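You operate a simulated robot arm through the tools that you are given. There is no shell and no other tool. Be economical: measure what you need, move in short steps, check, and stop when the job is done.

You run a simulated two-armed robot. Do the job below in one go: nothing can be reset, and whatever is moved stays where it is left.

JOB
Put the pink cup in the sink bowl. Put three of the beakers from the front bench top on the side bench. Stack the carton marked "covers" from the front bench top on top of the carton labelled "labels". Turn the hood size dial to 60. Pick up the glass bottle with one hand, pass it to the other hand and put it on the top glass shelf. Pull the third left drawer from the top open. Any order will do. Set down upright: pink cup, beaker, glass bottle.

Only the result counts: the job must be done as asked and must still hold three seconds after the hand-in. Knocking over, shifting, dropping, spilling or breaking anything else fails it. Lids that push on must go on centred and level and be pressed home; caps that screw on are set level and turned clockwise until they are tight.

ROBOT AND FRAMES
Two 7-joint arms with two-finger grippers on one trunk, on a base that drives. Base frame: it is fixed to the floor where the robot stands at the start and does not move with it; the origin is under the middle of the robot, x ahead of it, y to its left, z up. Units: mm, degrees, N and s.
The left shoulder is at the start at [50, 191, 1142], the right one opposite. With the tool pointing down near the work surface each hand reaches from about 220 to 740 mm from the robot's upright axis, wherever it stands, measured 20 degrees to its own side. Places, roughly: beaker [-1250, -750, 1000]; beaker (4x4x5 cm) [-1600, -900, 1000]; carton [-1750, -500, 1000]; glass bottle [-1500, -250, 1000]; hood size dial [-1200, -1300, 1000]; pink cup (6x6x7 cm) [500, 0, 900]; side bench [700, -1700, 900]; sink bowl [700, -400, 600]; third left drawer [-5000, -2000, 500]; top glass shelf (172x24 cm) [-3080, 80, 1580]. Payload 2.69 kg a hand.
The tool frame of a hand sits at the grasp point between the pads (the TCP): z along the fingers, y along the line on which they close. The tips reach 20 mm beyond it. The gripper opens to 100 mm. The gripper's body begins 63 mm behind the TCP.
Orientation is that of the tool frame in the base frame, as [roll, pitch, yaw] about the fixed x, y, z axes, in that order (R = Rz(yaw) Ry(pitch) Rx(roll)). With the fingers straight down and closing along the base's y, the tool's x points along the base's -x, its y along +y and its z along -z.

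CONTROLS
- The arms move only by the tool nudge_tool. It takes "left_motion", "right_motion" or both (then of equal length, played together; a hand with none holds still); each is a list that holds one entry, the list of rows, each a list of 7 numbers: the shift along the base's x, y, z in mm, then the turn, a rotation vector about the base's x, y, z in rad, then the gripper command, from -1 (fully open) to 1 (shut), values between in proportion. In form: [[[dx, dy, dz, rx, ry, rz, claw], ...]]. A call has 1 to 10 rows; each row shifts and turns the commanded pose from where the row before left it. Each row takes 0.2 s and may step no farther than 50 mm and 8.6 degrees from the row before; otherwise, or with a gripper value out of range, the whole call is refused. A pose out of reach is approached as far as the arm can. The call stops where the force on the tool passes 40 N (or 10 N more than at its start, if that is more) or the arm is blocked; 0.2 s more then pass. Each finger travels about 153 mm/s and halts on what it meets, pressing with about 34 N; the grip force reading is that of the motor and also rises with nothing between the fingers. The clock runs only during rows and for 0.2 s after the last one: add rows that do not move to give the fingers time. The reply holds the time, the measured pose of the TCP, the force on the tool along the base axes, the opening and the grip force, in the units named above and with some noise, with the torque about the TCP (base axes, N m) and any sound that the robot's microphone picked up.
- Cameras (640 x 400 px; columns grow to the right, rows downward): "scene" is now at [103.5, -32.4, 1321.5]; the picture's right is [-0.39, -0.92, 0.00], its down [-0.47, 0.20, -0.86] and it looks along [0.79, -0.34, -0.51] (base axes); focal length 250 px, centre (320, 200). "left" rides on the left gripper at [70, 19, -99] in its tool frame; the picture's right is [-0.26, 0.97, 0.00], its down [-0.75, -0.20, -0.63] and it looks along [-0.61, -0.16, 0.78] (tool axes); focal length 230 px, centre (320, 200). "right" rides on the right gripper at [70, -19, -99] in its tool frame; the picture's right is [0.26, 0.97, 0.00], its down [-0.75, 0.20, -0.63] and it looks along [-0.61, 0.16, 0.78] (tool axes); focal length 230 px, centre (320, 200). There is no depth. A picture from a camera that has moved, and an enlarged one, comes with that camera's place and axes in the base frame and with its lens. The place of the scene camera against the robot may be out by one fixed shift of up to 25 mm in any direction.
- grab_frame(camera): a new picture of that camera. The clock stands still meanwhile.
- slide_trunk(by): slides the trunk up (or, below 0, down) by that many mm; the arms and the scene camera ride with it, the base frame stays. It gives what a move gives, with no picture.
- base_move(legs): drives the robot by 1 to 6 legs, each [ahead, left, turn to the left] in mm, mm and degrees, along the robot's own axes; the way and the turn of a leg run together, so that a leg with both is an arc; at most 1500 mm and 180 degrees a leg. The arms and the cameras ride along, it lands a little off, and it stops where it bumps. It gives what a move gives.
- aim_head(pan, tilt): turns the head with the scene camera to pan (to the left, within 80 degrees either way) and tilt (down, from -29 to 69), counted from straight ahead of the robot. It gives what a move gives.
- enlarge(camera, box): a new picture of the part [left, top, right, bottom] of that camera's present view, enlarged. The clock stands still meanwhile.
- job_done(): hands the job in; it is judged then, once.

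Work in short steps. Places have to be worked out from the pictures, the camera data and where the tool is seen: move nearer, look again, correct. Check each grasp and each placing, and mend what went wrong. You have 217 turns and 212 pictures in all, those below and enlarged ones among them. Open the grippers and draw the arms clear of the work before you hand the job in, unless the task says otherwise; then end with one line.

The tools are called after "Emit:" as name(argument=value, ...) on one line, values as JSON. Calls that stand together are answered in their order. nudge_tool: Moves the arms, as the interface text tells. Its arguments: {"type":"object","properties":{"left_motion":{"type":"array"},"right_motion":{"type":"array"}},"required":[]} The other tools are called the same way: slide_trunk (by) slides the trunk up or down; base_move (legs) drives the base; aim_head (pan, tilt) turns the head that bears the scene camera; grab_frame (camera) takes a picture; enlarge (camera, box) takes an enlarged picture of a part of a camera's view; job_done () hands the job in.

At the start:

```text
t: 0.0
left_ee_pos: [444.9, 11.3, 1190.3]
left_ee_rot: [179.9, 0.0, 180.0]
left_force: [0.2, -0.5, -0.1]
left_wrist_torque: [-0.04, -0.01, 0.0]
left_opening: 100.2
left_grip_force: 0.0
right_ee_pos: [377.7, -343.5, 1180.4]
right_ee_rot: [-179.9, 0.0, 179.8]
right_force: [-0.3, -0.1, -0.1]
right_wrist_torque: [-0.01, 0.01, 0.02]
right_opening: 100.0
right_grip_force: 0.0
trunk travel left (down, up): [-200.0, 123.0]
robot x, y, heading: [1.6, -2.2, -0.2]
head pan, tilt: [-23.2, 30.5]
```

scene: 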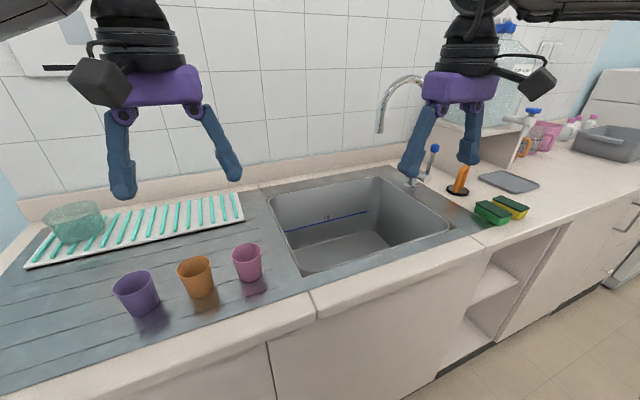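
right: 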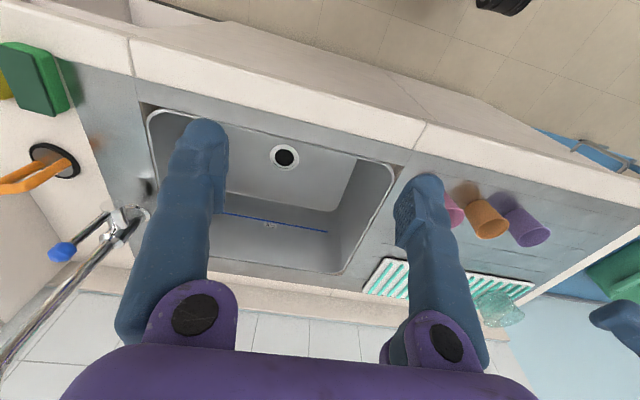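
left: 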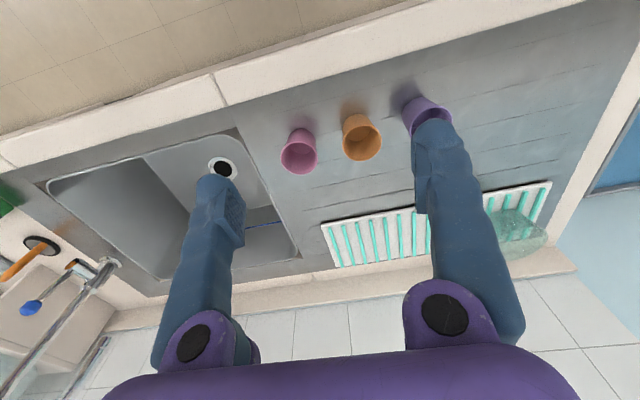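

The pink cup appears near [530, -45] with its mouth at about z 970. I'm moving the left arm aside and bringing the right hand above the cup.

Emit:
nudge_tool(left_motion=[[[0, 40, 0, 0, 0, 0, -1], [0, 40, 0, 0, 0, 0, -1], [0, 40, 0, 0, 0, 0, -1], [0, 40, 0, 0, 0, 0, -1], [0, 40, 0, 0, 0, 0, -1], [0, 40, 0, 0, 0, 0, -1], [0, 40, 0, 0, 0, 0, -1]]], right_motion=[[[15, 43, -10, 0, 0, 0, -1], [15, 43, -10, 0, 0, 0, -1], [15, 43, -10, 0, 0, 0, -1], [15, 43, -10, 0, 0, 0, -1], [15, 43, -10, 0, 0, 0, -1], [15, 43, -10, 0, 0, 0, -1], [15, 43, -10, 0, 0, 0, -1]]])

Emit:
grab_frame(camera="right")

Emit:
grab_frame(camera="scene")

```text
t: 1.6
left_ee_pos: [444.9, 290.8, 1192.0]
left_ee_rot: [-179.9, 0.0, 179.9]
left_force: [0.1, -0.1, 0.3]
left_wrist_torque: [0.02, 0.04, 0.01]
left_opening: 100.2
left_grip_force: 0.1
right_ee_pos: [441.5, -140.4, 1126.4]
right_ee_rot: [-179.9, 0.1, 179.8]
right_force: [-0.1, 0.0, 0.3]
right_wrist_torque: [-0.01, -0.04, 0.0]
right_opening: 100.1
right_grip_force: 0.1
right hand out of reach, approached as far as the arm can: row 5, 6, 7
trunk travel left (down, up): [-200.0, 123.0]
robot x, y, heading: [2.0, -0.3, 0.2]
head pan, tilt: [-23.2, 30.5]
```

```text
208 pictures are left
camera right: at [369.9, -159.7, 1225.6], right [-0.26, 0.97, 0.0], down [0.75, 0.2, 0.63], along [0.61, 0.16, -0.78], focal length 230 px, centre (320, 200)
```

right: 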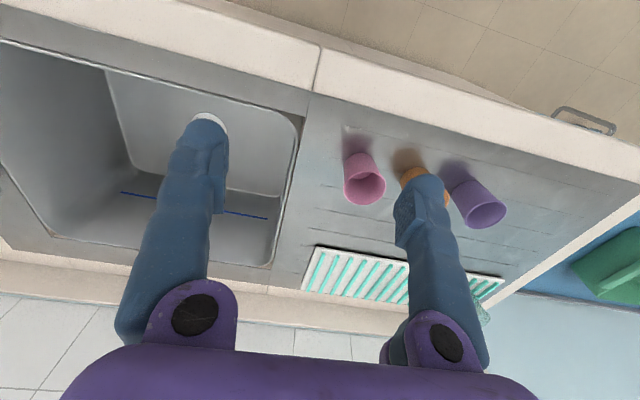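

```text
207 pictures are left
camera scene: at [103.3, -31.6, 1321.5], right [-0.39, -0.92, 0.0], down [-0.47, 0.2, -0.86], along [0.79, -0.34, -0.51], focal length 250 px, centre (320, 200)
```

scene: 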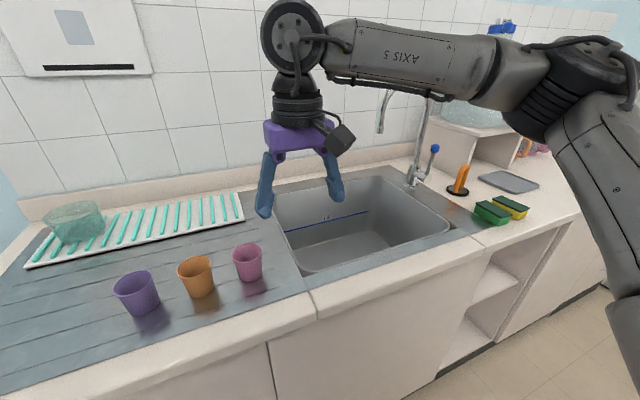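

The right arm cannot reach that far across, so the base has to go left. I'm looking left first to check for clearance.

Emit:
aim_head(pan=50, tilt=25)

Emit:
grab_frame(camera="scene")

```text
t: 3.0
left_ee_pos: [444.6, 289.8, 1190.7]
left_ee_rot: [-180.0, -0.1, 180.0]
left_force: [0.0, 0.3, 0.0]
left_wrist_torque: [0.02, 0.01, -0.03]
left_opening: 99.9
left_grip_force: 0.1
right_ee_pos: [441.5, -141.2, 1127.1]
right_ee_rot: [180.0, 0.1, 179.9]
right_force: [-0.6, -0.2, -0.8]
right_wrist_torque: [0.03, -0.01, 0.01]
right_opening: 99.7
right_grip_force: 0.0
trunk travel left (down, up): [-200.0, 123.0]
robot x, y, heading: [2.1, 1.6, -0.3]
head pan, tilt: [50.0, 25.0]
```

```text
206 pictures are left
camera scene: at [79.8, 73.6, 1330.2], right [0.77, -0.64, 0.0], down [-0.27, -0.32, -0.91], along [0.58, 0.69, -0.42], focal length 250 px, centre (320, 200)
```

scene: 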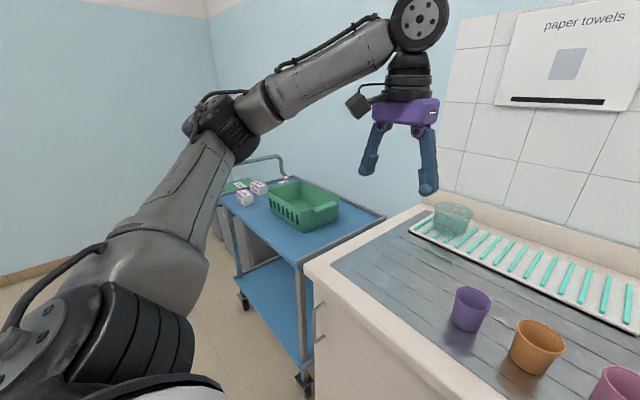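

The left side is clear, with the trolley well beyond. I'm driving left 200 mm and aiming the head back at the sink.

Emit:
base_move(legs=[[0, 200, 0]])

Emit:
aim_head(pan=-23, tilt=35)

```text
t: 5.5
left_ee_pos: [445.3, 490.7, 1190.8]
left_ee_rot: [180.0, 0.1, 179.9]
left_force: [-0.9, -1.0, 0.0]
left_wrist_torque: [-0.03, 0.02, 0.0]
left_opening: 100.0
left_grip_force: 0.1
right_ee_pos: [440.9, 60.2, 1126.1]
right_ee_rot: [180.0, 0.0, 179.8]
right_force: [-0.6, -0.2, 0.2]
right_wrist_torque: [-0.02, -0.03, -0.02]
right_opening: 99.8
right_grip_force: 0.0
trunk travel left (down, up): [-200.0, 123.0]
robot x, y, heading: [1.6, 204.7, -0.2]
head pan, tilt: [50.0, 25.0]
```

```text
t: 6.9
left_ee_pos: [445.6, 490.6, 1193.0]
left_ee_rot: [179.9, -0.1, 179.6]
left_force: [0.8, -0.1, 0.0]
left_wrist_torque: [0.0, 0.02, 0.0]
left_opening: 100.4
left_grip_force: 0.1
right_ee_pos: [440.8, 60.0, 1127.4]
right_ee_rot: [-179.9, 0.0, 179.8]
right_force: [-0.4, -0.5, 0.4]
right_wrist_torque: [0.01, 0.02, 0.0]
right_opening: 99.9
right_grip_force: 0.1
trunk travel left (down, up): [-200.0, 123.0]
robot x, y, heading: [2.5, 199.8, -0.0]
head pan, tilt: [-23.0, 35.0]
```

The right hand is at [441, 60, 1127]. I'm bringing it above the cup at [543, -46] with the opening narrowed to about 82 mm to stay clear of the orange cup.

Emit:
nudge_tool(right_motion=[[[25, -26, -16, 0, 0, 0, -0.65], [25, -26, -16, 0, 0, 0, -0.65], [26, -27, -17, 0, 0, 0, -0.65], [26, -27, -17, 0, 0, 0, -0.65]]])

Emit:
grab_frame(camera="right")

```text
t: 7.9
left_ee_pos: [446.8, 490.4, 1191.2]
left_ee_rot: [180.0, 0.0, 179.9]
left_force: [0.3, 0.2, -0.6]
left_wrist_torque: [0.02, 0.01, 0.01]
left_opening: 100.2
left_grip_force: 0.1
right_ee_pos: [542.4, -45.5, 1059.6]
right_ee_rot: [180.0, 0.1, 179.8]
right_force: [-0.6, 0.5, 0.3]
right_wrist_torque: [0.04, 0.03, -0.03]
right_opening: 82.6
right_grip_force: 0.0
trunk travel left (down, up): [-200.0, 123.0]
robot x, y, heading: [0.8, 203.1, -0.2]
head pan, tilt: [-23.0, 35.0]
```

```text
205 pictures are left
camera right: at [472.1, -65.7, 1159.8], right [-0.25, 0.97, 0.0], down [0.75, 0.2, 0.63], along [0.61, 0.16, -0.78], focal length 230 px, centre (320, 200)
```

right: 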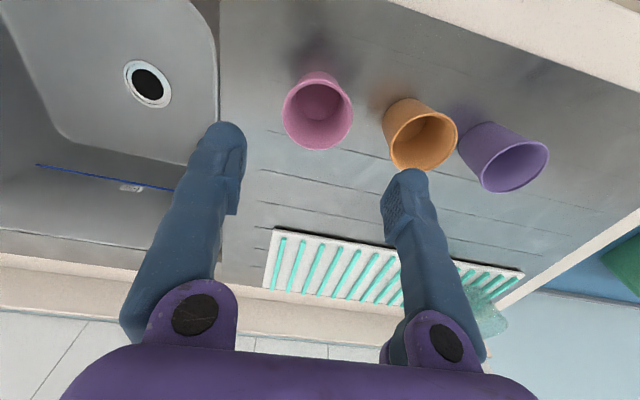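

The cup rim works out to about [533, -52]. I'm shifting there and lowering most of the way before checking.

Emit:
nudge_tool(right_motion=[[[-9, -7, -10, 0, 0, 0, -0.65], [0, 0, -25, 0, 0, 0, -0.65], [0, 0, -25, 0, 0, 0, -0.65]]])

Emit:
grab_frame(camera="right")

Emit:
grab_frame(camera="scene")

```text
t: 8.7
left_ee_pos: [446.1, 489.8, 1192.3]
left_ee_rot: [-180.0, -0.1, 179.7]
left_force: [0.8, -0.3, -0.1]
left_wrist_torque: [0.0, 0.0, 0.0]
left_opening: 100.2
left_grip_force: 0.1
right_ee_pos: [534.2, -55.2, 1001.1]
right_ee_rot: [180.0, 0.1, 179.8]
right_force: [-1.1, 0.6, -0.1]
right_wrist_torque: [0.01, -0.01, 0.01]
right_opening: 82.5
right_grip_force: 0.0
trunk travel left (down, up): [-200.0, 123.0]
robot x, y, heading: [-1.4, 203.5, -0.3]
head pan, tilt: [-23.0, 35.0]
```

```text
204 pictures are left
camera right: at [463.0, -74.8, 1099.6], right [-0.25, 0.97, 0.0], down [0.75, 0.2, 0.63], along [0.61, 0.16, -0.78], focal length 230 px, centre (320, 200)
```

right: 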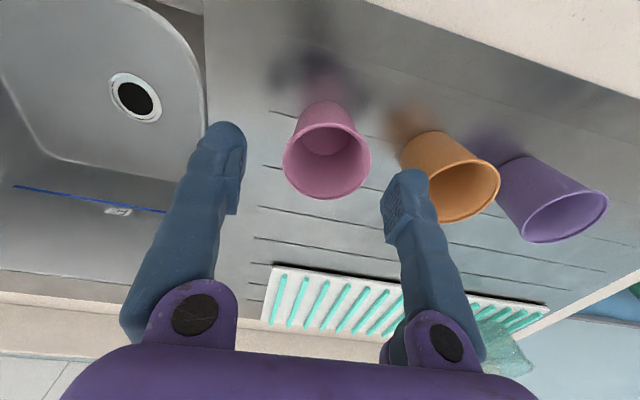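

```text
203 pictures are left
camera scene: at [102.0, 170.0, 1314.4], right [-0.39, -0.92, 0.0], down [-0.53, 0.23, -0.82], along [0.75, -0.32, -0.57], focal length 250 px, centre (320, 200)
```

scene: 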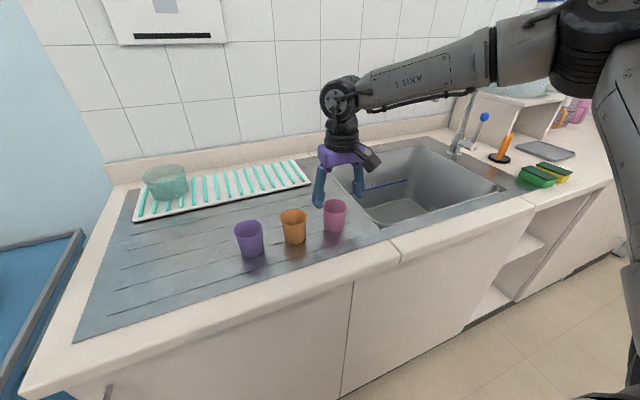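

The cup sits between the fingers at about [536, -51], with its rim near z 960. I'm lowering around it and closing.

Emit:
nudge_tool(right_motion=[[[2, 3, -20, 0, 0, 0, -0.65], [0, 0, -20, 0, 0, 0, -0.65], [0, 0, -20, 0, 0, 0, -0.65], [0, 0, 0, 0, 0, 0, -0.65]]])

Emit:
grab_frame(camera="right")

```text
t: 9.7
left_ee_pos: [445.1, 491.2, 1192.0]
left_ee_rot: [180.0, -0.1, 179.8]
left_force: [-0.3, 0.0, -0.4]
left_wrist_torque: [0.01, -0.01, -0.02]
left_opening: 100.1
left_grip_force: 0.1
right_ee_pos: [534.2, -50.7, 940.8]
right_ee_rot: [-179.9, 0.1, 179.9]
right_force: [0.3, 0.3, -0.8]
right_wrist_torque: [0.01, 0.01, -0.01]
right_opening: 82.5
right_grip_force: 0.0
trunk travel left (down, up): [-200.0, 123.0]
robot x, y, heading: [1.6, 205.0, -0.3]
head pan, tilt: [-23.0, 35.0]
```

```text
202 pictures are left
camera right: at [463.8, -70.8, 1039.4], right [-0.25, 0.97, 0.0], down [0.75, 0.2, 0.63], along [0.61, 0.16, -0.78], focal length 230 px, centre (320, 200)
```

right: 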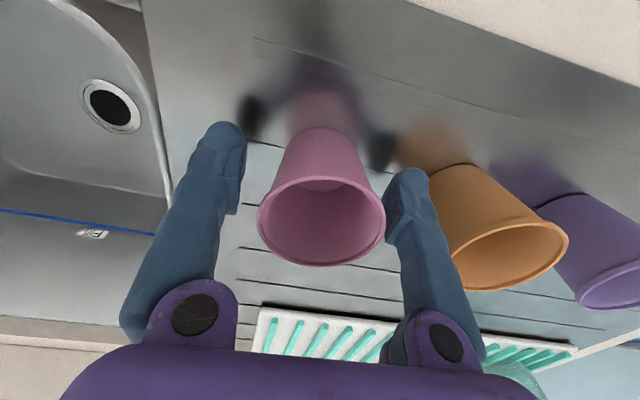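

The cup is centred between the fingers, so I'm closing on it.

Emit:
nudge_tool(right_motion=[[[1, 0, 0, 0, 0, 0, 0.3], [0, 0, 0, 0, 0, 0, 1], [0, 0, 0, 0, 0, 0, 1]]])

Emit:
nudge_tool(right_motion=[[[0, 0, 25, 0, 0, 0, 1], [0, 0, 40, 0, 0, 0, 1], [0, 0, 50, 0, 0, 0, 1]]])

Emit:
grab_frame(camera="right")

```text
t: 10.5
left_ee_pos: [445.9, 489.9, 1191.5]
left_ee_rot: [180.0, 0.1, 179.8]
left_force: [-0.1, -0.8, 0.3]
left_wrist_torque: [-0.03, 0.01, 0.01]
left_opening: 100.3
left_grip_force: 0.0
right_ee_pos: [536.2, -51.0, 940.8]
right_ee_rot: [-179.9, 0.0, 179.8]
right_force: [-0.3, -0.1, 0.2]
right_wrist_torque: [-0.01, -0.02, 0.02]
right_opening: 54.0
right_grip_force: 33.5
trunk travel left (down, up): [-200.0, 123.0]
robot x, y, heading: [3.3, 200.7, 0.0]
head pan, tilt: [-23.0, 35.0]
```

```text
t: 11.3
left_ee_pos: [445.5, 490.2, 1191.4]
left_ee_rot: [179.9, 0.0, 179.8]
left_force: [-1.2, 0.9, 0.0]
left_wrist_torque: [-0.05, -0.05, -0.02]
left_opening: 100.0
left_grip_force: 0.1
right_ee_pos: [534.9, -48.1, 1056.0]
right_ee_rot: [-179.9, 0.1, 179.8]
right_force: [0.0, 0.0, 0.1]
right_wrist_torque: [-0.03, -0.05, -0.03]
right_opening: 54.0
right_grip_force: 33.7
trunk travel left (down, up): [-200.0, 123.0]
robot x, y, heading: [-1.3, 203.4, -0.3]
head pan, tilt: [-23.0, 35.0]
```

```text
201 pictures are left
camera right: at [464.9, -68.2, 1154.8], right [-0.25, 0.97, 0.0], down [0.75, 0.2, 0.63], along [0.61, 0.16, -0.78], focal length 230 px, centre (320, 200)
```

right: 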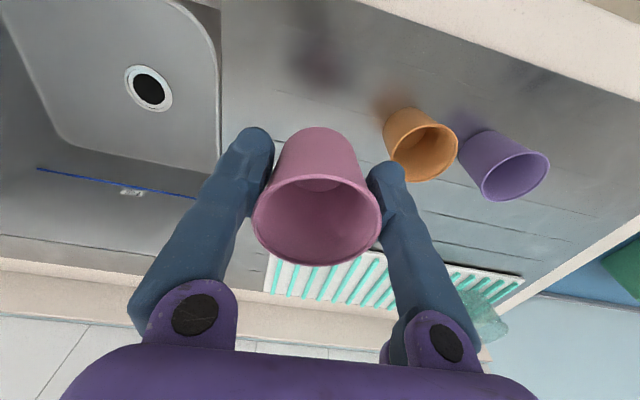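

The cup is held. From two views the sink floor is at about z 635, so to reach in steeply over the rim I'm raising the trunk and driving right and a little forward.

Emit:
slide_trunk(by=120)

Emit:
base_move(legs=[[0, -260, 0], [80, 0, 0]])

Emit:
aim_head(pan=-25, tilt=45)

Emit:
grab_frame(camera="scene")

Emit:
grab_frame(camera="right")

```text
t: 12.8
left_ee_pos: [445.0, 490.8, 1311.9]
left_ee_rot: [179.9, 0.1, 179.8]
left_force: [0.0, 0.8, 0.5]
left_wrist_torque: [0.03, -0.02, 0.0]
left_opening: 100.1
left_grip_force: 0.0
right_ee_pos: [536.4, -48.4, 1174.9]
right_ee_rot: [-180.0, 0.1, 179.9]
right_force: [0.7, -0.3, -0.6]
right_wrist_torque: [0.04, 0.01, 0.01]
right_opening: 53.7
right_grip_force: 34.4
trunk travel left (down, up): [-320.0, 3.0]
robot x, y, heading: [-3.0, 204.4, -0.2]
head pan, tilt: [-23.0, 35.0]
```

```text
t: 16.4
left_ee_pos: [510.2, 227.9, 1309.0]
left_ee_rot: [179.9, -0.3, 179.8]
left_force: [-0.8, 0.0, -0.3]
left_wrist_torque: [0.01, 0.03, 0.01]
left_opening: 100.0
left_grip_force: 0.0
right_ee_pos: [597.5, -310.8, 1174.2]
right_ee_rot: [-179.9, 0.0, 179.5]
right_force: [0.2, 0.3, 0.7]
right_wrist_torque: [-0.01, -0.03, -0.02]
right_opening: 53.6
right_grip_force: 33.6
trunk travel left (down, up): [-320.0, 3.0]
robot x, y, heading: [61.6, -59.0, -0.3]
head pan, tilt: [-23.0, 35.0]
stopped in leg 2: the robot was blocked; the commanded pose is now the measured one
```

```text
t: 17.1
left_ee_pos: [507.1, 229.3, 1312.2]
left_ee_rot: [179.9, 0.0, 179.7]
left_force: [0.4, 0.3, -0.1]
left_wrist_torque: [-0.02, -0.01, -0.03]
left_opening: 100.2
left_grip_force: 0.1
right_ee_pos: [596.9, -311.3, 1175.3]
right_ee_rot: [-180.0, 0.0, 179.5]
right_force: [-0.7, 0.0, -1.4]
right_wrist_torque: [0.02, 0.01, 0.03]
right_opening: 54.0
right_grip_force: 33.9
trunk travel left (down, up): [-320.0, 3.0]
robot x, y, heading: [62.7, -60.4, -0.3]
head pan, tilt: [-25.0, 45.0]
```

```text
200 pictures are left
camera scene: at [155.2, -90.2, 1419.7], right [-0.43, -0.9, 0.0], down [-0.64, 0.3, -0.71], along [0.64, -0.3, -0.71], focal length 250 px, centre (320, 200)
```

scene: 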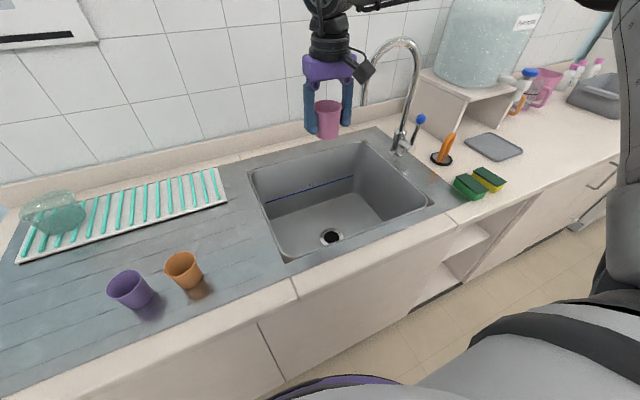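

```text
199 pictures are left
camera right: at [525.9, -330.2, 1273.7], right [-0.25, 0.97, 0.0], down [0.75, 0.19, 0.63], along [0.61, 0.16, -0.78], focal length 230 px, centre (320, 200)
```

right: 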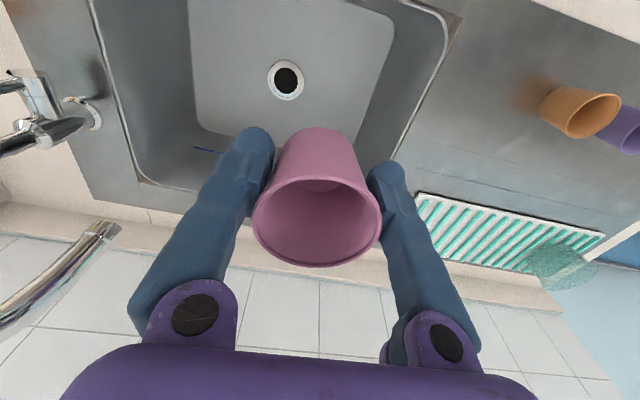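

The drain is at about [670, -380, 635]; I'll stand the cup at about [630, -272]. I'm lowering to rim height first to watch the forearm.

Emit:
nudge_tool(right_motion=[[[5.5, 6.5, -38, 0, 0, 0, 1], [5.5, 6.5, -38, 0, 0, 0, 1], [5.5, 6.5, -38, 0, 0, 0, 1], [5.5, 6.5, -38, 0, 0, 0, 1], [5.5, 6.5, -38, 0, 0, 0, 1], [5.5, 6.5, -38, 0, 0, 0, 1]]])

Emit:
grab_frame(camera="scene")

```text
t: 18.5
left_ee_pos: [508.8, 228.2, 1310.0]
left_ee_rot: [179.9, -0.1, 179.8]
left_force: [0.2, -0.3, -0.6]
left_wrist_torque: [0.01, 0.02, -0.03]
left_opening: 100.0
left_grip_force: 0.0
right_ee_pos: [581.2, -314.6, 980.9]
right_ee_rot: [179.9, 0.3, 179.6]
right_force: [0.8, 0.0, -1.1]
right_wrist_torque: [0.0, -0.01, 0.0]
right_opening: 53.7
right_grip_force: 34.0
right hand out of reach, approached as far as the arm can: row 4, 5, 6
trunk travel left (down, up): [-320.0, 3.0]
robot x, y, heading: [65.2, -63.5, -0.5]
head pan, tilt: [-25.0, 45.0]
```

```text
198 pictures are left
camera scene: at [155.4, -90.5, 1419.6], right [-0.43, -0.9, 0.0], down [-0.64, 0.3, -0.71], along [0.64, -0.3, -0.71], focal length 250 px, centre (320, 200)
```

scene: 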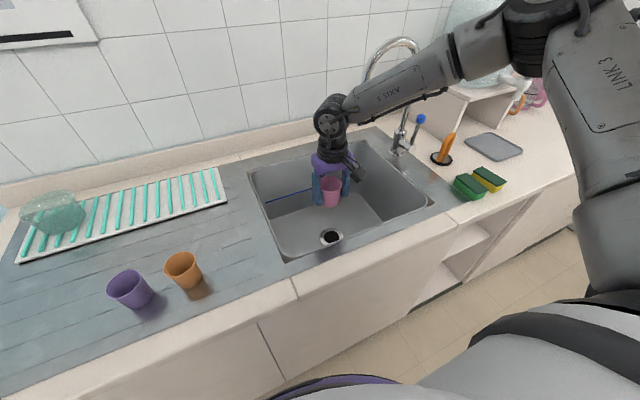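

The arm hit its reach limit at [581, -315, 981] with the elbow still bent, which looks like a limit on moving inward or down. I'm testing by shifting right while lowering.

Emit:
nudge_tool(right_motion=[[[0, -25, -15, 0, 0, 0, 1], [0, -25, -15, 0, 0, 0, 1], [0, -25, -15, 0, 0, 0, 1]]])

```text
t: 19.3
left_ee_pos: [507.6, 229.5, 1310.4]
left_ee_rot: [179.8, -0.1, 179.7]
left_force: [0.0, 0.5, 0.0]
left_wrist_torque: [-0.01, -0.01, -0.01]
left_opening: 99.9
left_grip_force: 0.0
right_ee_pos: [579.6, -390.4, 935.8]
right_ee_rot: [-179.9, 0.1, 179.4]
right_force: [-0.9, -0.1, -0.3]
right_wrist_torque: [-0.01, 0.0, -0.01]
right_opening: 53.5
right_grip_force: 34.0
trunk travel left (down, up): [-320.0, 3.0]
robot x, y, heading: [61.0, -59.7, -0.5]
head pan, tilt: [-25.0, 45.0]
```

Moving right frees it, so the limit is inward. I'm lifting clear and driving the base left 150 so the sink target lies farther to the right arm's own side.

Emit:
nudge_tool(right_motion=[[[0, 0, 40, 0, 0, 0, 1], [0, 0, 40, 0, 0, 0, 1]]])

Emit:
base_move(legs=[[0, 150, 0]])

Emit:
nudge_tool(right_motion=[[[5, -10, -40, 0, 0, 0, 1], [5, -10, -40, 0, 0, 0, 1], [5, -10, -40, 0, 0, 0, 1]]])

Emit:
grab_frame(camera="scene")

```text
t: 19.9
left_ee_pos: [507.4, 229.3, 1310.3]
left_ee_rot: [180.0, -0.2, 179.7]
left_force: [-0.5, 0.3, 0.2]
left_wrist_torque: [-0.03, 0.03, -0.01]
left_opening: 100.2
left_grip_force: 0.1
right_ee_pos: [580.6, -388.8, 1019.3]
right_ee_rot: [-179.8, 0.0, 179.5]
right_force: [-0.4, 0.2, 0.1]
right_wrist_torque: [0.05, -0.01, 0.01]
right_opening: 53.6
right_grip_force: 34.0
trunk travel left (down, up): [-320.0, 3.0]
robot x, y, heading: [60.8, -57.5, -0.2]
head pan, tilt: [-25.0, 45.0]
```

```text
t: 21.9
left_ee_pos: [509.0, 379.0, 1310.3]
left_ee_rot: [179.9, -0.2, 179.7]
left_force: [0.4, -0.3, 0.3]
left_wrist_torque: [-0.02, -0.03, -0.03]
left_opening: 100.2
left_grip_force: 0.2
right_ee_pos: [580.9, -240.4, 1018.9]
right_ee_rot: [-179.9, -0.1, 179.6]
right_force: [0.3, 0.8, -0.6]
right_wrist_torque: [-0.02, 0.0, 0.01]
right_opening: 53.4
right_grip_force: 34.0
trunk travel left (down, up): [-320.0, 3.0]
robot x, y, heading: [62.2, 95.3, -0.4]
head pan, tilt: [-25.0, 45.0]
```

```text
t: 22.7
left_ee_pos: [508.6, 377.6, 1312.0]
left_ee_rot: [179.9, -0.1, 179.8]
left_force: [-0.2, 0.4, 0.0]
left_wrist_torque: [-0.01, 0.0, 0.03]
left_opening: 100.0
left_grip_force: 0.1
right_ee_pos: [580.1, -276.8, 915.6]
right_ee_rot: [180.0, 0.1, 179.6]
right_force: [0.5, -1.1, -0.6]
right_wrist_torque: [0.0, 0.0, 0.01]
right_opening: 53.7
right_grip_force: 34.2
right hand out of reach, approached as far as the arm can: row 3
trunk travel left (down, up): [-320.0, 3.0]
robot x, y, heading: [59.3, 90.1, -0.3]
head pan, tilt: [-25.0, 45.0]
```

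```text
197 pictures are left
camera scene: at [155.4, 58.5, 1419.6], right [-0.43, -0.9, 0.0], down [-0.64, 0.3, -0.71], along [0.64, -0.3, -0.71], focal length 250 px, centre (320, 200)
```

scene: 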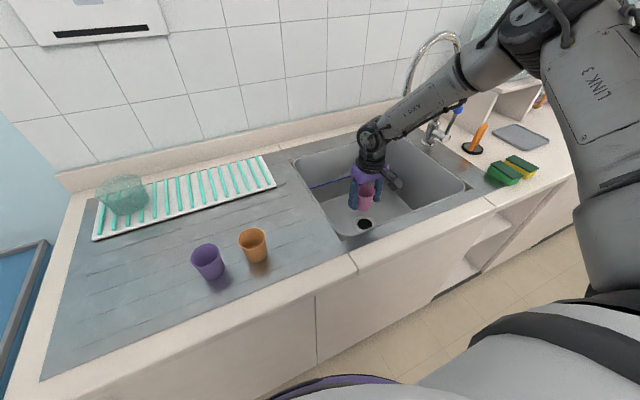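

The limit is how far below the shoulder the arm can reach, so I'll lower with the trunk and keep this clear arm shape. I'm sliding down 205 to about z 710.

Emit:
slide_trunk(by=-205)

Emit:
grab_frame(camera="scene")

Emit:
grab_frame(camera="right")

```text
t: 24.0
left_ee_pos: [508.2, 378.3, 1187.0]
left_ee_rot: [180.0, -0.2, 179.6]
left_force: [0.4, 0.4, 0.6]
left_wrist_torque: [0.02, -0.01, -0.02]
left_opening: 99.9
left_grip_force: 0.0
right_ee_pos: [589.1, -274.2, 800.4]
right_ee_rot: [179.9, 1.1, 179.7]
right_force: [5.3, 4.2, 4.9]
right_wrist_torque: [-0.5, 1.06, -0.35]
right_opening: 53.3
right_grip_force: 34.0
trunk travel left (down, up): [-197.0, 126.0]
robot x, y, heading: [60.7, 90.9, -0.4]
head pan, tilt: [-25.0, 45.0]
stopped: the force on the tool passed its limit at 75 N (the readings are from after the stop); the commanded pose is now the measured one
```

```text
196 pictures are left
camera scene: at [156.3, 59.2, 1295.6], right [-0.43, -0.9, 0.0], down [-0.64, 0.3, -0.71], along [0.64, -0.3, -0.71], focal length 250 px, centre (320, 200)
```

scene: 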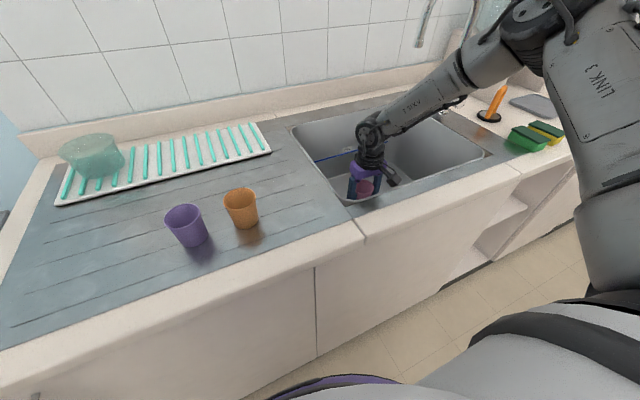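

```text
195 pictures are left
camera right: at [516.2, -293.7, 897.8], right [-0.25, 0.97, 0.0], down [0.74, 0.2, 0.64], along [0.62, 0.16, -0.77], focal length 230 px, centre (320, 200)
```

right: 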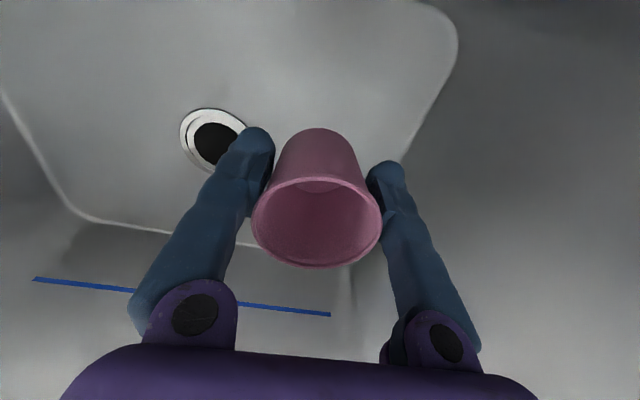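

Probably the wrist camera housing caught the front rim: the force was along +x, and the cup hangs free. I'm lifting 50 and yawing the hand so the camera side faces right, along the sink.

Emit:
nudge_tool(right_motion=[[[0, 0, 25, 0, 0, 0, 1], [0, 0, 25, 0, 0, 0, 1], [5, 0, 0, 0, 0, 0.149, 1], [5, 0, 0, 0, 0, 0.149, 1], [0, 0, 0, 0, 0, 0.149, 1], [0, 0, 0, 0, 0, 0.149, 1], [0, 0, 0, 0, 0, 0.149, 1], [0, 0, 0, 0, 0, 0.149, 1]]])

Emit:
grab_frame(camera="scene")

```text
t: 25.7
left_ee_pos: [508.9, 379.8, 1187.4]
left_ee_rot: [179.9, -0.3, 179.8]
left_force: [-0.8, 0.4, 0.2]
left_wrist_torque: [0.0, -0.02, 0.01]
left_opening: 100.0
left_grip_force: 0.0
right_ee_pos: [529.9, -209.5, 854.9]
right_ee_rot: [-177.8, 1.9, -136.2]
right_force: [9.5, -2.5, -4.6]
right_wrist_torque: [-0.04, 0.28, -0.17]
right_opening: 53.5
right_grip_force: 33.5
right hand out of reach, approached as far as the arm can: row 5, 6, 7, 8
trunk travel left (down, up): [-197.0, 126.0]
robot x, y, heading: [64.2, 92.1, -0.5]
head pan, tilt: [-25.0, 45.0]
stopped in row 8 (right hand): the force on the tool passed its limit at 68 N (the readings are from after the stop); the commanded pose is now the measured one
```

```text
194 pictures are left
camera scene: at [155.6, 59.4, 1296.4], right [-0.43, -0.9, 0.0], down [-0.64, 0.3, -0.71], along [0.64, -0.3, -0.71], focal length 250 px, centre (320, 200)
```

scene: 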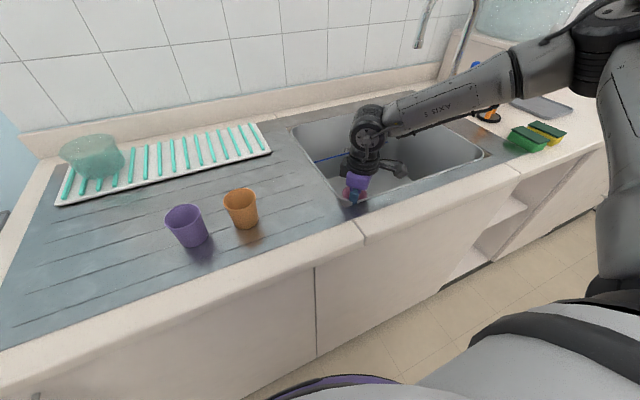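

Rotating drove it out of reach and into the rim corner. I'm lifting the hand out while moving away from the rim.

Emit:
nudge_tool(right_motion=[[[12, -12, 8, 0, 0, 0, 1], [8, -12, 30, 0, 0, 0, 1], [0, -10, 40, 0, 0, 0, 1], [0, 0, 40, 0, 0, 0, 1]]])

Emit:
grab_frame(camera="right")

Emit:
grab_frame(camera="scene")

```text
t: 26.7
left_ee_pos: [508.9, 378.1, 1186.5]
left_ee_rot: [-180.0, -0.3, 179.7]
left_force: [0.4, 0.7, 0.3]
left_wrist_torque: [-0.01, 0.05, 0.0]
left_opening: 100.0
left_grip_force: 0.1
right_ee_pos: [517.1, -205.2, 965.7]
right_ee_rot: [-178.0, 1.5, -136.4]
right_force: [0.1, -0.4, -0.5]
right_wrist_torque: [0.03, 0.01, -0.01]
right_opening: 53.3
right_grip_force: 34.2
right hand out of reach, approached as far as the arm can: row 1, 2, 3, 4
trunk travel left (down, up): [-197.0, 126.0]
robot x, y, heading: [62.1, 91.1, -0.5]
head pan, tilt: [-25.0, 45.0]
```

```text
193 pictures are left
camera right: at [473.3, -267.3, 1064.0], right [-0.85, 0.52, -0.04], down [0.38, 0.67, 0.64], along [0.36, 0.53, -0.76], focal length 230 px, centre (320, 200)
```

right: 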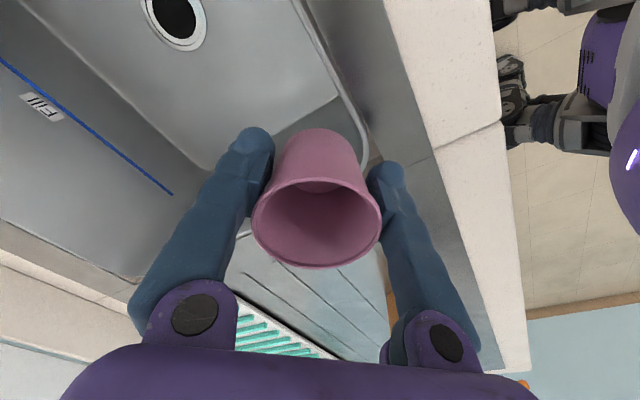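

```text
192 pictures are left
camera scene: at [156.5, 59.3, 1296.5], right [-0.43, -0.9, 0.0], down [-0.64, 0.3, -0.71], along [0.64, -0.3, -0.71], focal length 250 px, centre (320, 200)
```

scene: 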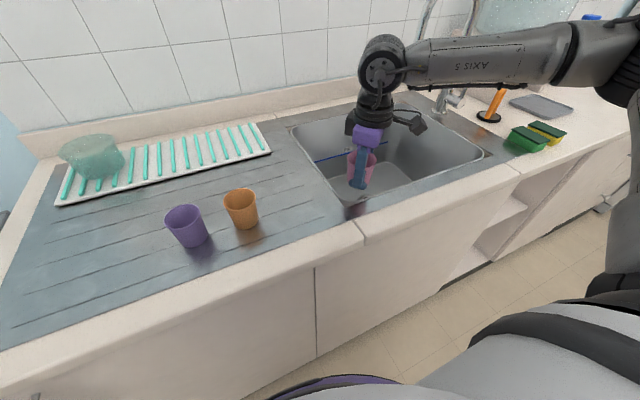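

The yaw in that direction costs reach, so I'll go the other way, with the camera facing left (+y). I'm raising the hand and rotating by −90° net.

Emit:
nudge_tool(right_motion=[[[0, -10, 40, 0, 0, -0.149, 1], [0, -10, 40, 0, 0, -0.149, 1], [0, -10, 0, 0, 0, -0.149, 1], [0, -10, 0, 0, 0, -0.149, 1], [0, -10, 0, 0, 0, -0.149, 1], [0, 0, 0, 0, 0, -0.149, 1], [0, 0, 0, 0, 0, -0.149, 1], [0, 0, 0, 0, 0, -0.149, 1], [0, 0, 0, 0, 0, -0.149, 1], [0, 0, 0, 0, 0, -0.149, 1]]])

Emit:
nudge_tool(right_motion=[[[0, 0, 0, 0, 0, -0.149, 1], [0, 0, 0, 0, 0, -0.149, 1], [0, 0, 0, 0, 0, -0.149, 1], [0, 0, 0, 0, 0, -0.149, 1], [0, 0, 0, 0, 0, -0.149, 1], [0, 0, 0, 0, 0, -0.09, 1]]])

Emit:
grab_frame(camera="scene")

```text
t: 28.9
left_ee_pos: [506.7, 379.0, 1188.1]
left_ee_rot: [180.0, -0.2, 179.8]
left_force: [0.8, 0.6, 0.0]
left_wrist_torque: [-0.02, 0.01, 0.03]
left_opening: 100.1
left_grip_force: 0.0
right_ee_pos: [516.7, -254.7, 1046.1]
right_ee_rot: [-178.0, 1.7, 138.2]
right_force: [-1.2, 0.1, 0.0]
right_wrist_torque: [0.01, 0.02, -0.01]
right_opening: 53.6
right_grip_force: 34.3
trunk travel left (down, up): [-197.0, 126.0]
robot x, y, heading: [61.1, 91.1, -0.5]
head pan, tilt: [-25.0, 45.0]
```

```text
t: 30.3
left_ee_pos: [508.4, 378.5, 1188.0]
left_ee_rot: [-180.0, 0.0, 179.7]
left_force: [-0.6, 0.4, 0.2]
left_wrist_torque: [0.04, -0.03, -0.02]
left_opening: 100.0
left_grip_force: 0.0
right_ee_pos: [516.3, -254.8, 1046.5]
right_ee_rot: [-178.0, 1.8, 90.3]
right_force: [-0.2, 0.5, -1.0]
right_wrist_torque: [0.01, -0.03, 0.05]
right_opening: 53.6
right_grip_force: 34.2
trunk travel left (down, up): [-197.0, 126.0]
robot x, y, heading: [60.2, 91.8, -0.3]
head pan, tilt: [-25.0, 45.0]
```

```text
191 pictures are left
camera scene: at [155.8, 59.1, 1296.5], right [-0.43, -0.9, 0.0], down [-0.64, 0.3, -0.71], along [0.64, -0.3, -0.71], focal length 250 px, centre (320, 200)
```

scene: 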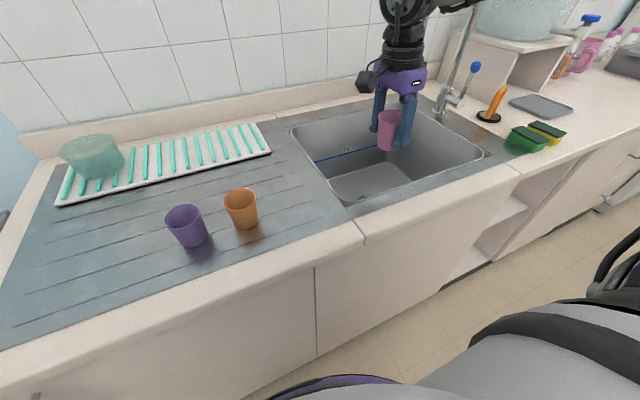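

Rotated to yaw 90 with the arm in a good shape. I'm levelling the small tilt, then moving over the sink centre and starting down.

Emit:
nudge_tool(right_motion=[[[20, -20, 0, 0.031, -0.035, 0, 1], [20, -20, -20, 0, 0, 0, 1], [20, -20, -30, 0, 0, 0, 1], [20, -20, -40, 0, 0, 0, 1], [0, 0, -40, 0, 0, 0, 1], [0, 0, -40, 0, 0, 0, 1]]])

Emit:
grab_frame(camera="scene")

Emit:
grab_frame(camera="right")

```text
t: 31.7
left_ee_pos: [509.4, 378.7, 1186.4]
left_ee_rot: [179.9, -0.2, 179.7]
left_force: [-0.2, 0.0, 0.8]
left_wrist_torque: [0.02, 0.01, -0.01]
left_opening: 100.1
left_grip_force: 0.0
right_ee_pos: [596.7, -332.2, 872.5]
right_ee_rot: [180.0, -0.1, 90.4]
right_force: [0.1, 0.3, -0.2]
right_wrist_torque: [0.02, 0.0, 0.01]
right_opening: 53.4
right_grip_force: 33.7
trunk travel left (down, up): [-197.0, 126.0]
robot x, y, heading: [61.6, 87.1, -0.2]
head pan, tilt: [-25.0, 45.0]
```

```text
190 pictures are left
camera scene: at [156.5, 58.6, 1296.4], right [-0.43, -0.9, 0.0], down [-0.64, 0.3, -0.71], along [0.64, -0.3, -0.71], focal length 250 px, centre (320, 200)
```

scene: 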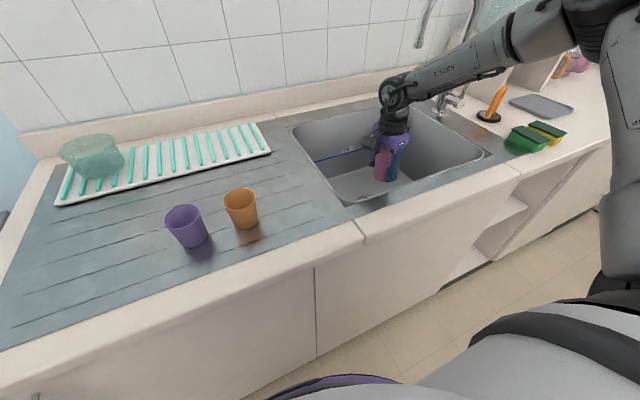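

```text
189 pictures are left
camera right: at [576.7, -264.6, 972.1], right [0.96, 0.27, 0.0], down [0.21, -0.75, 0.63], along [0.17, -0.61, -0.78], focal length 230 px, centre (320, 200)
```

right: 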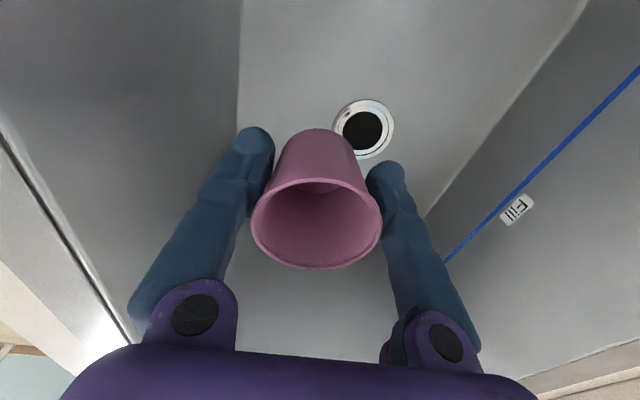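

The hand is well inside the sink with the drain clear to the side at [676, -380]. I'm lowering with the arm so that the elbow stays high.

Emit:
nudge_tool(right_motion=[[[0, 0, -30, 0, 0, 0, 1], [0, 0, -30, 0, 0, 0, 1], [0, 0, -30, 0, 0, 0, 1], [0, 0, -30, 0, 0, 0, 1]]])

Emit:
grab_frame(camera="scene")

```text
t: 32.7
left_ee_pos: [508.4, 378.6, 1188.6]
left_ee_rot: [179.9, -0.1, 179.6]
left_force: [0.1, 0.2, 0.9]
left_wrist_torque: [-0.04, -0.01, -0.02]
left_opening: 100.1
left_grip_force: 0.1
right_ee_pos: [576.0, -337.4, 779.9]
right_ee_rot: [180.0, 0.1, 90.4]
right_force: [0.3, 0.0, -0.9]
right_wrist_torque: [-0.02, 0.01, 0.0]
right_opening: 53.4
right_grip_force: 33.7
right hand out of reach, approached as far as the arm can: row 3, 4
trunk travel left (down, up): [-197.0, 126.0]
robot x, y, heading: [62.6, 90.0, 0.1]
head pan, tilt: [-25.0, 45.0]
```

```text
188 pictures are left
camera scene: at [155.7, 58.8, 1296.5], right [-0.43, -0.9, 0.0], down [-0.64, 0.3, -0.71], along [0.64, -0.3, -0.71], focal length 250 px, centre (320, 200)
```

scene: 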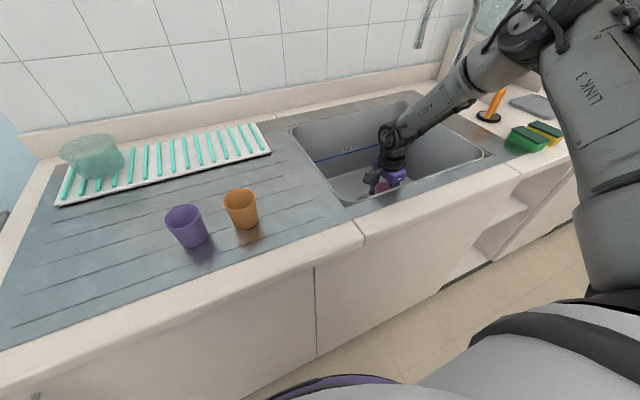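

Reach-limited at z 780 with the forearm steep and clear. I'm lowering the trunk 80 more.

Emit:
slide_trunk(by=-80)

Emit:
grab_frame(camera="right")

Emit:
grab_frame(camera="scene")

```text
t: 33.9
left_ee_pos: [508.4, 379.4, 1107.2]
left_ee_rot: [-180.0, -0.2, 179.7]
left_force: [-0.4, 0.9, -0.3]
left_wrist_torque: [0.01, 0.01, -0.02]
left_opening: 100.2
left_grip_force: 0.2
right_ee_pos: [576.5, -336.8, 700.6]
right_ee_rot: [180.0, 0.0, 90.4]
right_force: [0.8, 0.0, 0.6]
right_wrist_torque: [0.03, 0.01, -0.02]
right_opening: 53.4
right_grip_force: 34.1
trunk travel left (down, up): [-117.0, 206.0]
robot x, y, heading: [62.3, 88.4, -0.2]
head pan, tilt: [-25.0, 45.0]
```

```text
187 pictures are left
camera right: at [556.9, -268.4, 799.0], right [0.96, 0.27, 0.0], down [0.2, -0.75, 0.63], along [0.17, -0.61, -0.78], focal length 230 px, centre (320, 200)
```

right: 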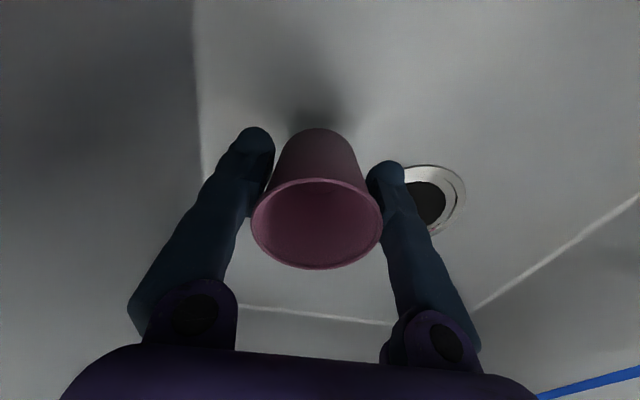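

```text
186 pictures are left
camera scene: at [155.6, 59.1, 1216.5], right [-0.43, -0.9, 0.0], down [-0.64, 0.3, -0.71], along [0.64, -0.3, -0.71], focal length 250 px, centre (320, 200)
```

scene: 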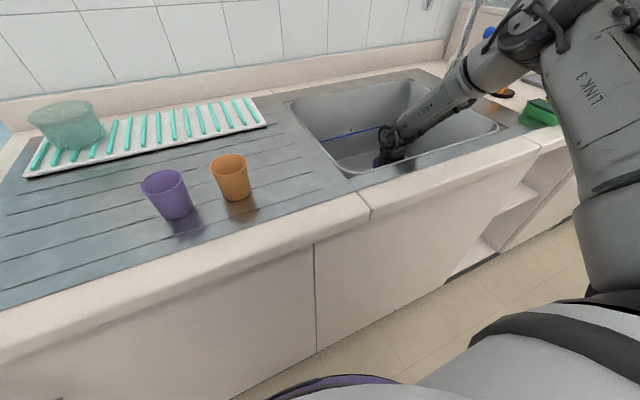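

The cup's shadow shows roughly 15-20 mm to go. I'm lowering in small trunk steps while watching force.

Emit:
slide_trunk(by=-10)

Emit:
slide_trunk(by=-5)

Emit:
grab_frame(camera="right")

```text
t: 34.4
left_ee_pos: [507.6, 378.0, 1097.0]
left_ee_rot: [180.0, -0.1, 179.6]
left_force: [-0.2, -0.6, 0.4]
left_wrist_torque: [-0.03, -0.02, 0.02]
left_opening: 100.1
left_grip_force: 0.1
right_ee_pos: [576.6, -337.1, 690.1]
right_ee_rot: [179.8, 0.0, 90.2]
right_force: [0.6, -0.1, -0.4]
right_wrist_torque: [0.03, -0.03, -0.01]
right_opening: 53.3
right_grip_force: 33.8
trunk travel left (down, up): [-107.0, 216.0]
robot x, y, heading: [62.6, 91.9, -0.5]
head pan, tilt: [-25.0, 45.0]
```

```text
t: 35.0
left_ee_pos: [507.7, 378.2, 1093.8]
left_ee_rot: [-180.0, -0.1, 179.6]
left_force: [0.7, 0.1, 0.0]
left_wrist_torque: [0.0, 0.0, -0.01]
left_opening: 99.8
left_grip_force: 0.0
right_ee_pos: [576.7, -336.3, 686.1]
right_ee_rot: [179.8, 0.0, 90.3]
right_force: [-0.8, 0.9, 0.1]
right_wrist_torque: [0.0, 0.02, -0.02]
right_opening: 53.4
right_grip_force: 34.2
trunk travel left (down, up): [-102.0, 221.0]
robot x, y, heading: [61.2, 90.9, -0.6]
head pan, tilt: [-25.0, 45.0]
```

```text
185 pictures are left
camera right: at [556.9, -268.4, 783.9], right [0.96, 0.27, 0.0], down [0.21, -0.75, 0.63], along [0.17, -0.61, -0.78], focal length 230 px, centre (320, 200)
```

right: 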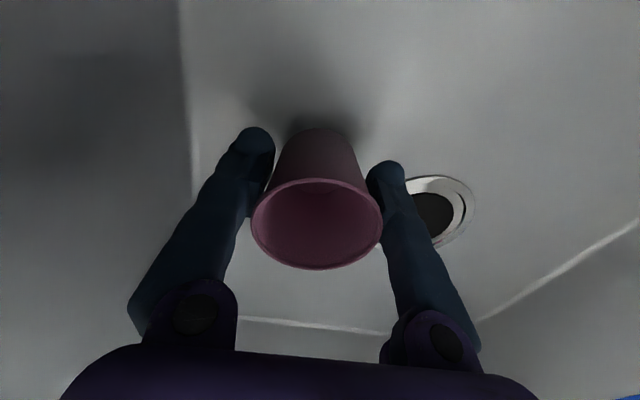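

Still free. I'm continuing down in 4 mm steps.

Emit:
slide_trunk(by=-4)

Emit:
slide_trunk(by=-4)

Emit:
slide_trunk(by=-4)

Emit:
grab_frame(camera="right")

```text
t: 35.5
left_ee_pos: [507.9, 378.3, 1087.7]
left_ee_rot: [-180.0, -0.1, 179.7]
left_force: [0.5, -1.2, 0.5]
left_wrist_torque: [-0.01, 0.01, 0.01]
left_opening: 100.1
left_grip_force: 0.1
right_ee_pos: [575.0, -336.6, 681.6]
right_ee_rot: [180.0, -0.1, 90.4]
right_force: [0.6, 0.6, 0.0]
right_wrist_torque: [0.01, -0.03, 0.0]
right_opening: 53.1
right_grip_force: 33.8
trunk travel left (down, up): [-98.0, 225.0]
robot x, y, heading: [61.0, 93.7, -0.4]
head pan, tilt: [-25.0, 45.0]
```

```text
t: 36.0
left_ee_pos: [507.9, 377.2, 1084.3]
left_ee_rot: [-180.0, -0.1, 179.6]
left_force: [0.0, 0.4, 0.6]
left_wrist_torque: [0.0, 0.0, 0.02]
left_opening: 100.0
left_grip_force: 0.1
right_ee_pos: [576.2, -337.5, 676.7]
right_ee_rot: [-179.9, 0.1, 90.4]
right_force: [0.7, 0.4, 0.1]
right_wrist_torque: [0.02, 0.01, 0.03]
right_opening: 53.4
right_grip_force: 33.9
trunk travel left (down, up): [-94.0, 229.0]
robot x, y, heading: [61.9, 90.8, -0.2]
head pan, tilt: [-25.0, 45.0]
```

```text
t: 36.6
left_ee_pos: [507.0, 380.2, 1081.6]
left_ee_rot: [-179.9, -0.1, 179.8]
left_force: [0.3, -1.3, -1.2]
left_wrist_torque: [0.0, 0.03, 0.0]
left_opening: 100.0
left_grip_force: 0.0
right_ee_pos: [577.5, -337.3, 675.3]
right_ee_rot: [179.7, 0.1, 90.4]
right_force: [-4.4, -1.8, 17.5]
right_wrist_torque: [-0.18, 0.21, -0.02]
right_opening: 53.1
right_grip_force: 33.9
trunk travel left (down, up): [-90.0, 233.0]
robot x, y, heading: [61.3, 95.2, -0.3]
head pan, tilt: [-25.0, 45.0]
```

```text
184 pictures are left
camera right: at [556.8, -268.1, 774.3], right [0.96, 0.27, 0.0], down [0.2, -0.75, 0.63], along [0.17, -0.61, -0.77], focal length 230 px, centre (320, 200)
```

right: 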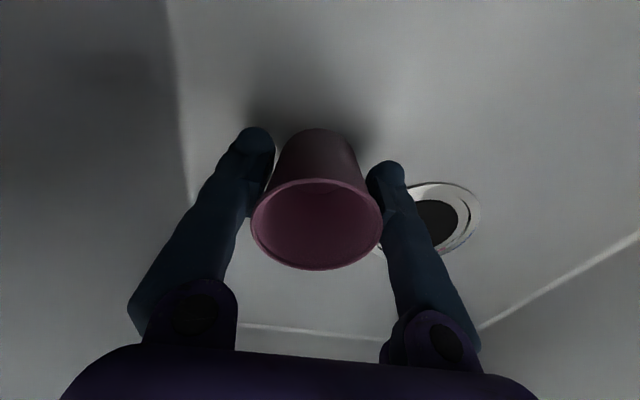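

Contact reads 17 N with the cup on the sink floor. I'm easing up 1 mm, opening gently, then raising the trunk.

Emit:
slide_trunk(by=1.5)

Emit:
nudge_tool(right_motion=[[[0, 0, 0, 0, 0, 0, 0], [0, 0, 0, 0, 0, 0, -0.4], [0, 0, 0, 0, 0, 0, -0.7], [0, 0, 0, 0, 0, 0, -0.7]]])

Emit:
slide_trunk(by=90)

Emit:
grab_frame(camera="right")

```text
t: 37.1
left_ee_pos: [507.8, 378.2, 1081.9]
left_ee_rot: [-180.0, -0.1, 179.8]
left_force: [-0.2, 0.4, 0.2]
left_wrist_torque: [0.0, 0.02, 0.03]
left_opening: 100.0
left_grip_force: 0.0
right_ee_pos: [576.4, -335.9, 675.2]
right_ee_rot: [179.9, 0.1, 90.4]
right_force: [1.5, -2.5, 13.3]
right_wrist_torque: [-0.15, 0.01, -0.02]
right_opening: 53.5
right_grip_force: 34.2
trunk travel left (down, up): [-91.0, 231.0]
robot x, y, heading: [63.4, 92.2, -0.2]
head pan, tilt: [-25.0, 45.0]
```

```text
t: 38.1
left_ee_pos: [508.5, 378.9, 1082.5]
left_ee_rot: [180.0, -0.1, 179.8]
left_force: [-0.2, -0.5, -0.5]
left_wrist_torque: [0.01, 0.01, 0.0]
left_opening: 100.1
left_grip_force: 0.0
right_ee_pos: [576.3, -337.3, 674.8]
right_ee_rot: [180.0, -0.1, 90.3]
right_force: [-0.7, -0.6, -0.4]
right_wrist_torque: [0.0, 0.03, -0.06]
right_opening: 85.1
right_grip_force: 0.1
trunk travel left (down, up): [-91.0, 231.0]
robot x, y, heading: [60.3, 92.8, -0.4]
head pan, tilt: [-25.0, 45.0]
```

```text
t: 39.3
left_ee_pos: [509.0, 379.1, 1172.1]
left_ee_rot: [-180.0, -0.2, 179.7]
left_force: [1.0, -0.9, 0.6]
left_wrist_torque: [-0.01, -0.03, -0.02]
left_opening: 100.1
left_grip_force: 0.0
right_ee_pos: [577.4, -336.9, 765.4]
right_ee_rot: [179.9, 0.1, 90.4]
right_force: [0.4, -0.2, 0.7]
right_wrist_torque: [-0.01, 0.03, 0.0]
right_opening: 84.8
right_grip_force: 0.0
trunk travel left (down, up): [-181.0, 141.0]
robot x, y, heading: [63.4, 90.3, -0.1]
head pan, tilt: [-25.0, 45.0]
```

```text
183 pictures are left
camera right: at [557.1, -268.4, 863.1], right [0.96, 0.27, 0.0], down [0.21, -0.75, 0.63], along [0.17, -0.61, -0.78], focal length 230 px, centre (320, 200)
```

right: 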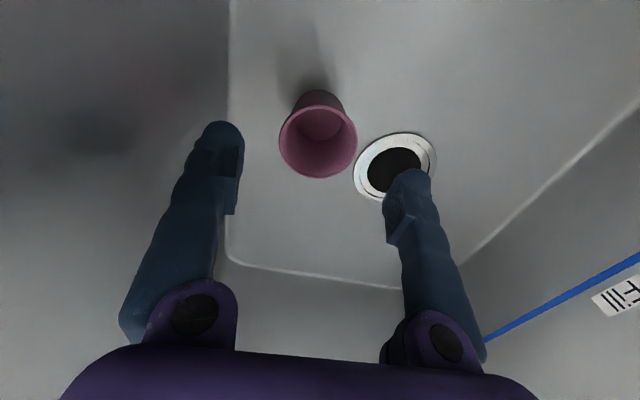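

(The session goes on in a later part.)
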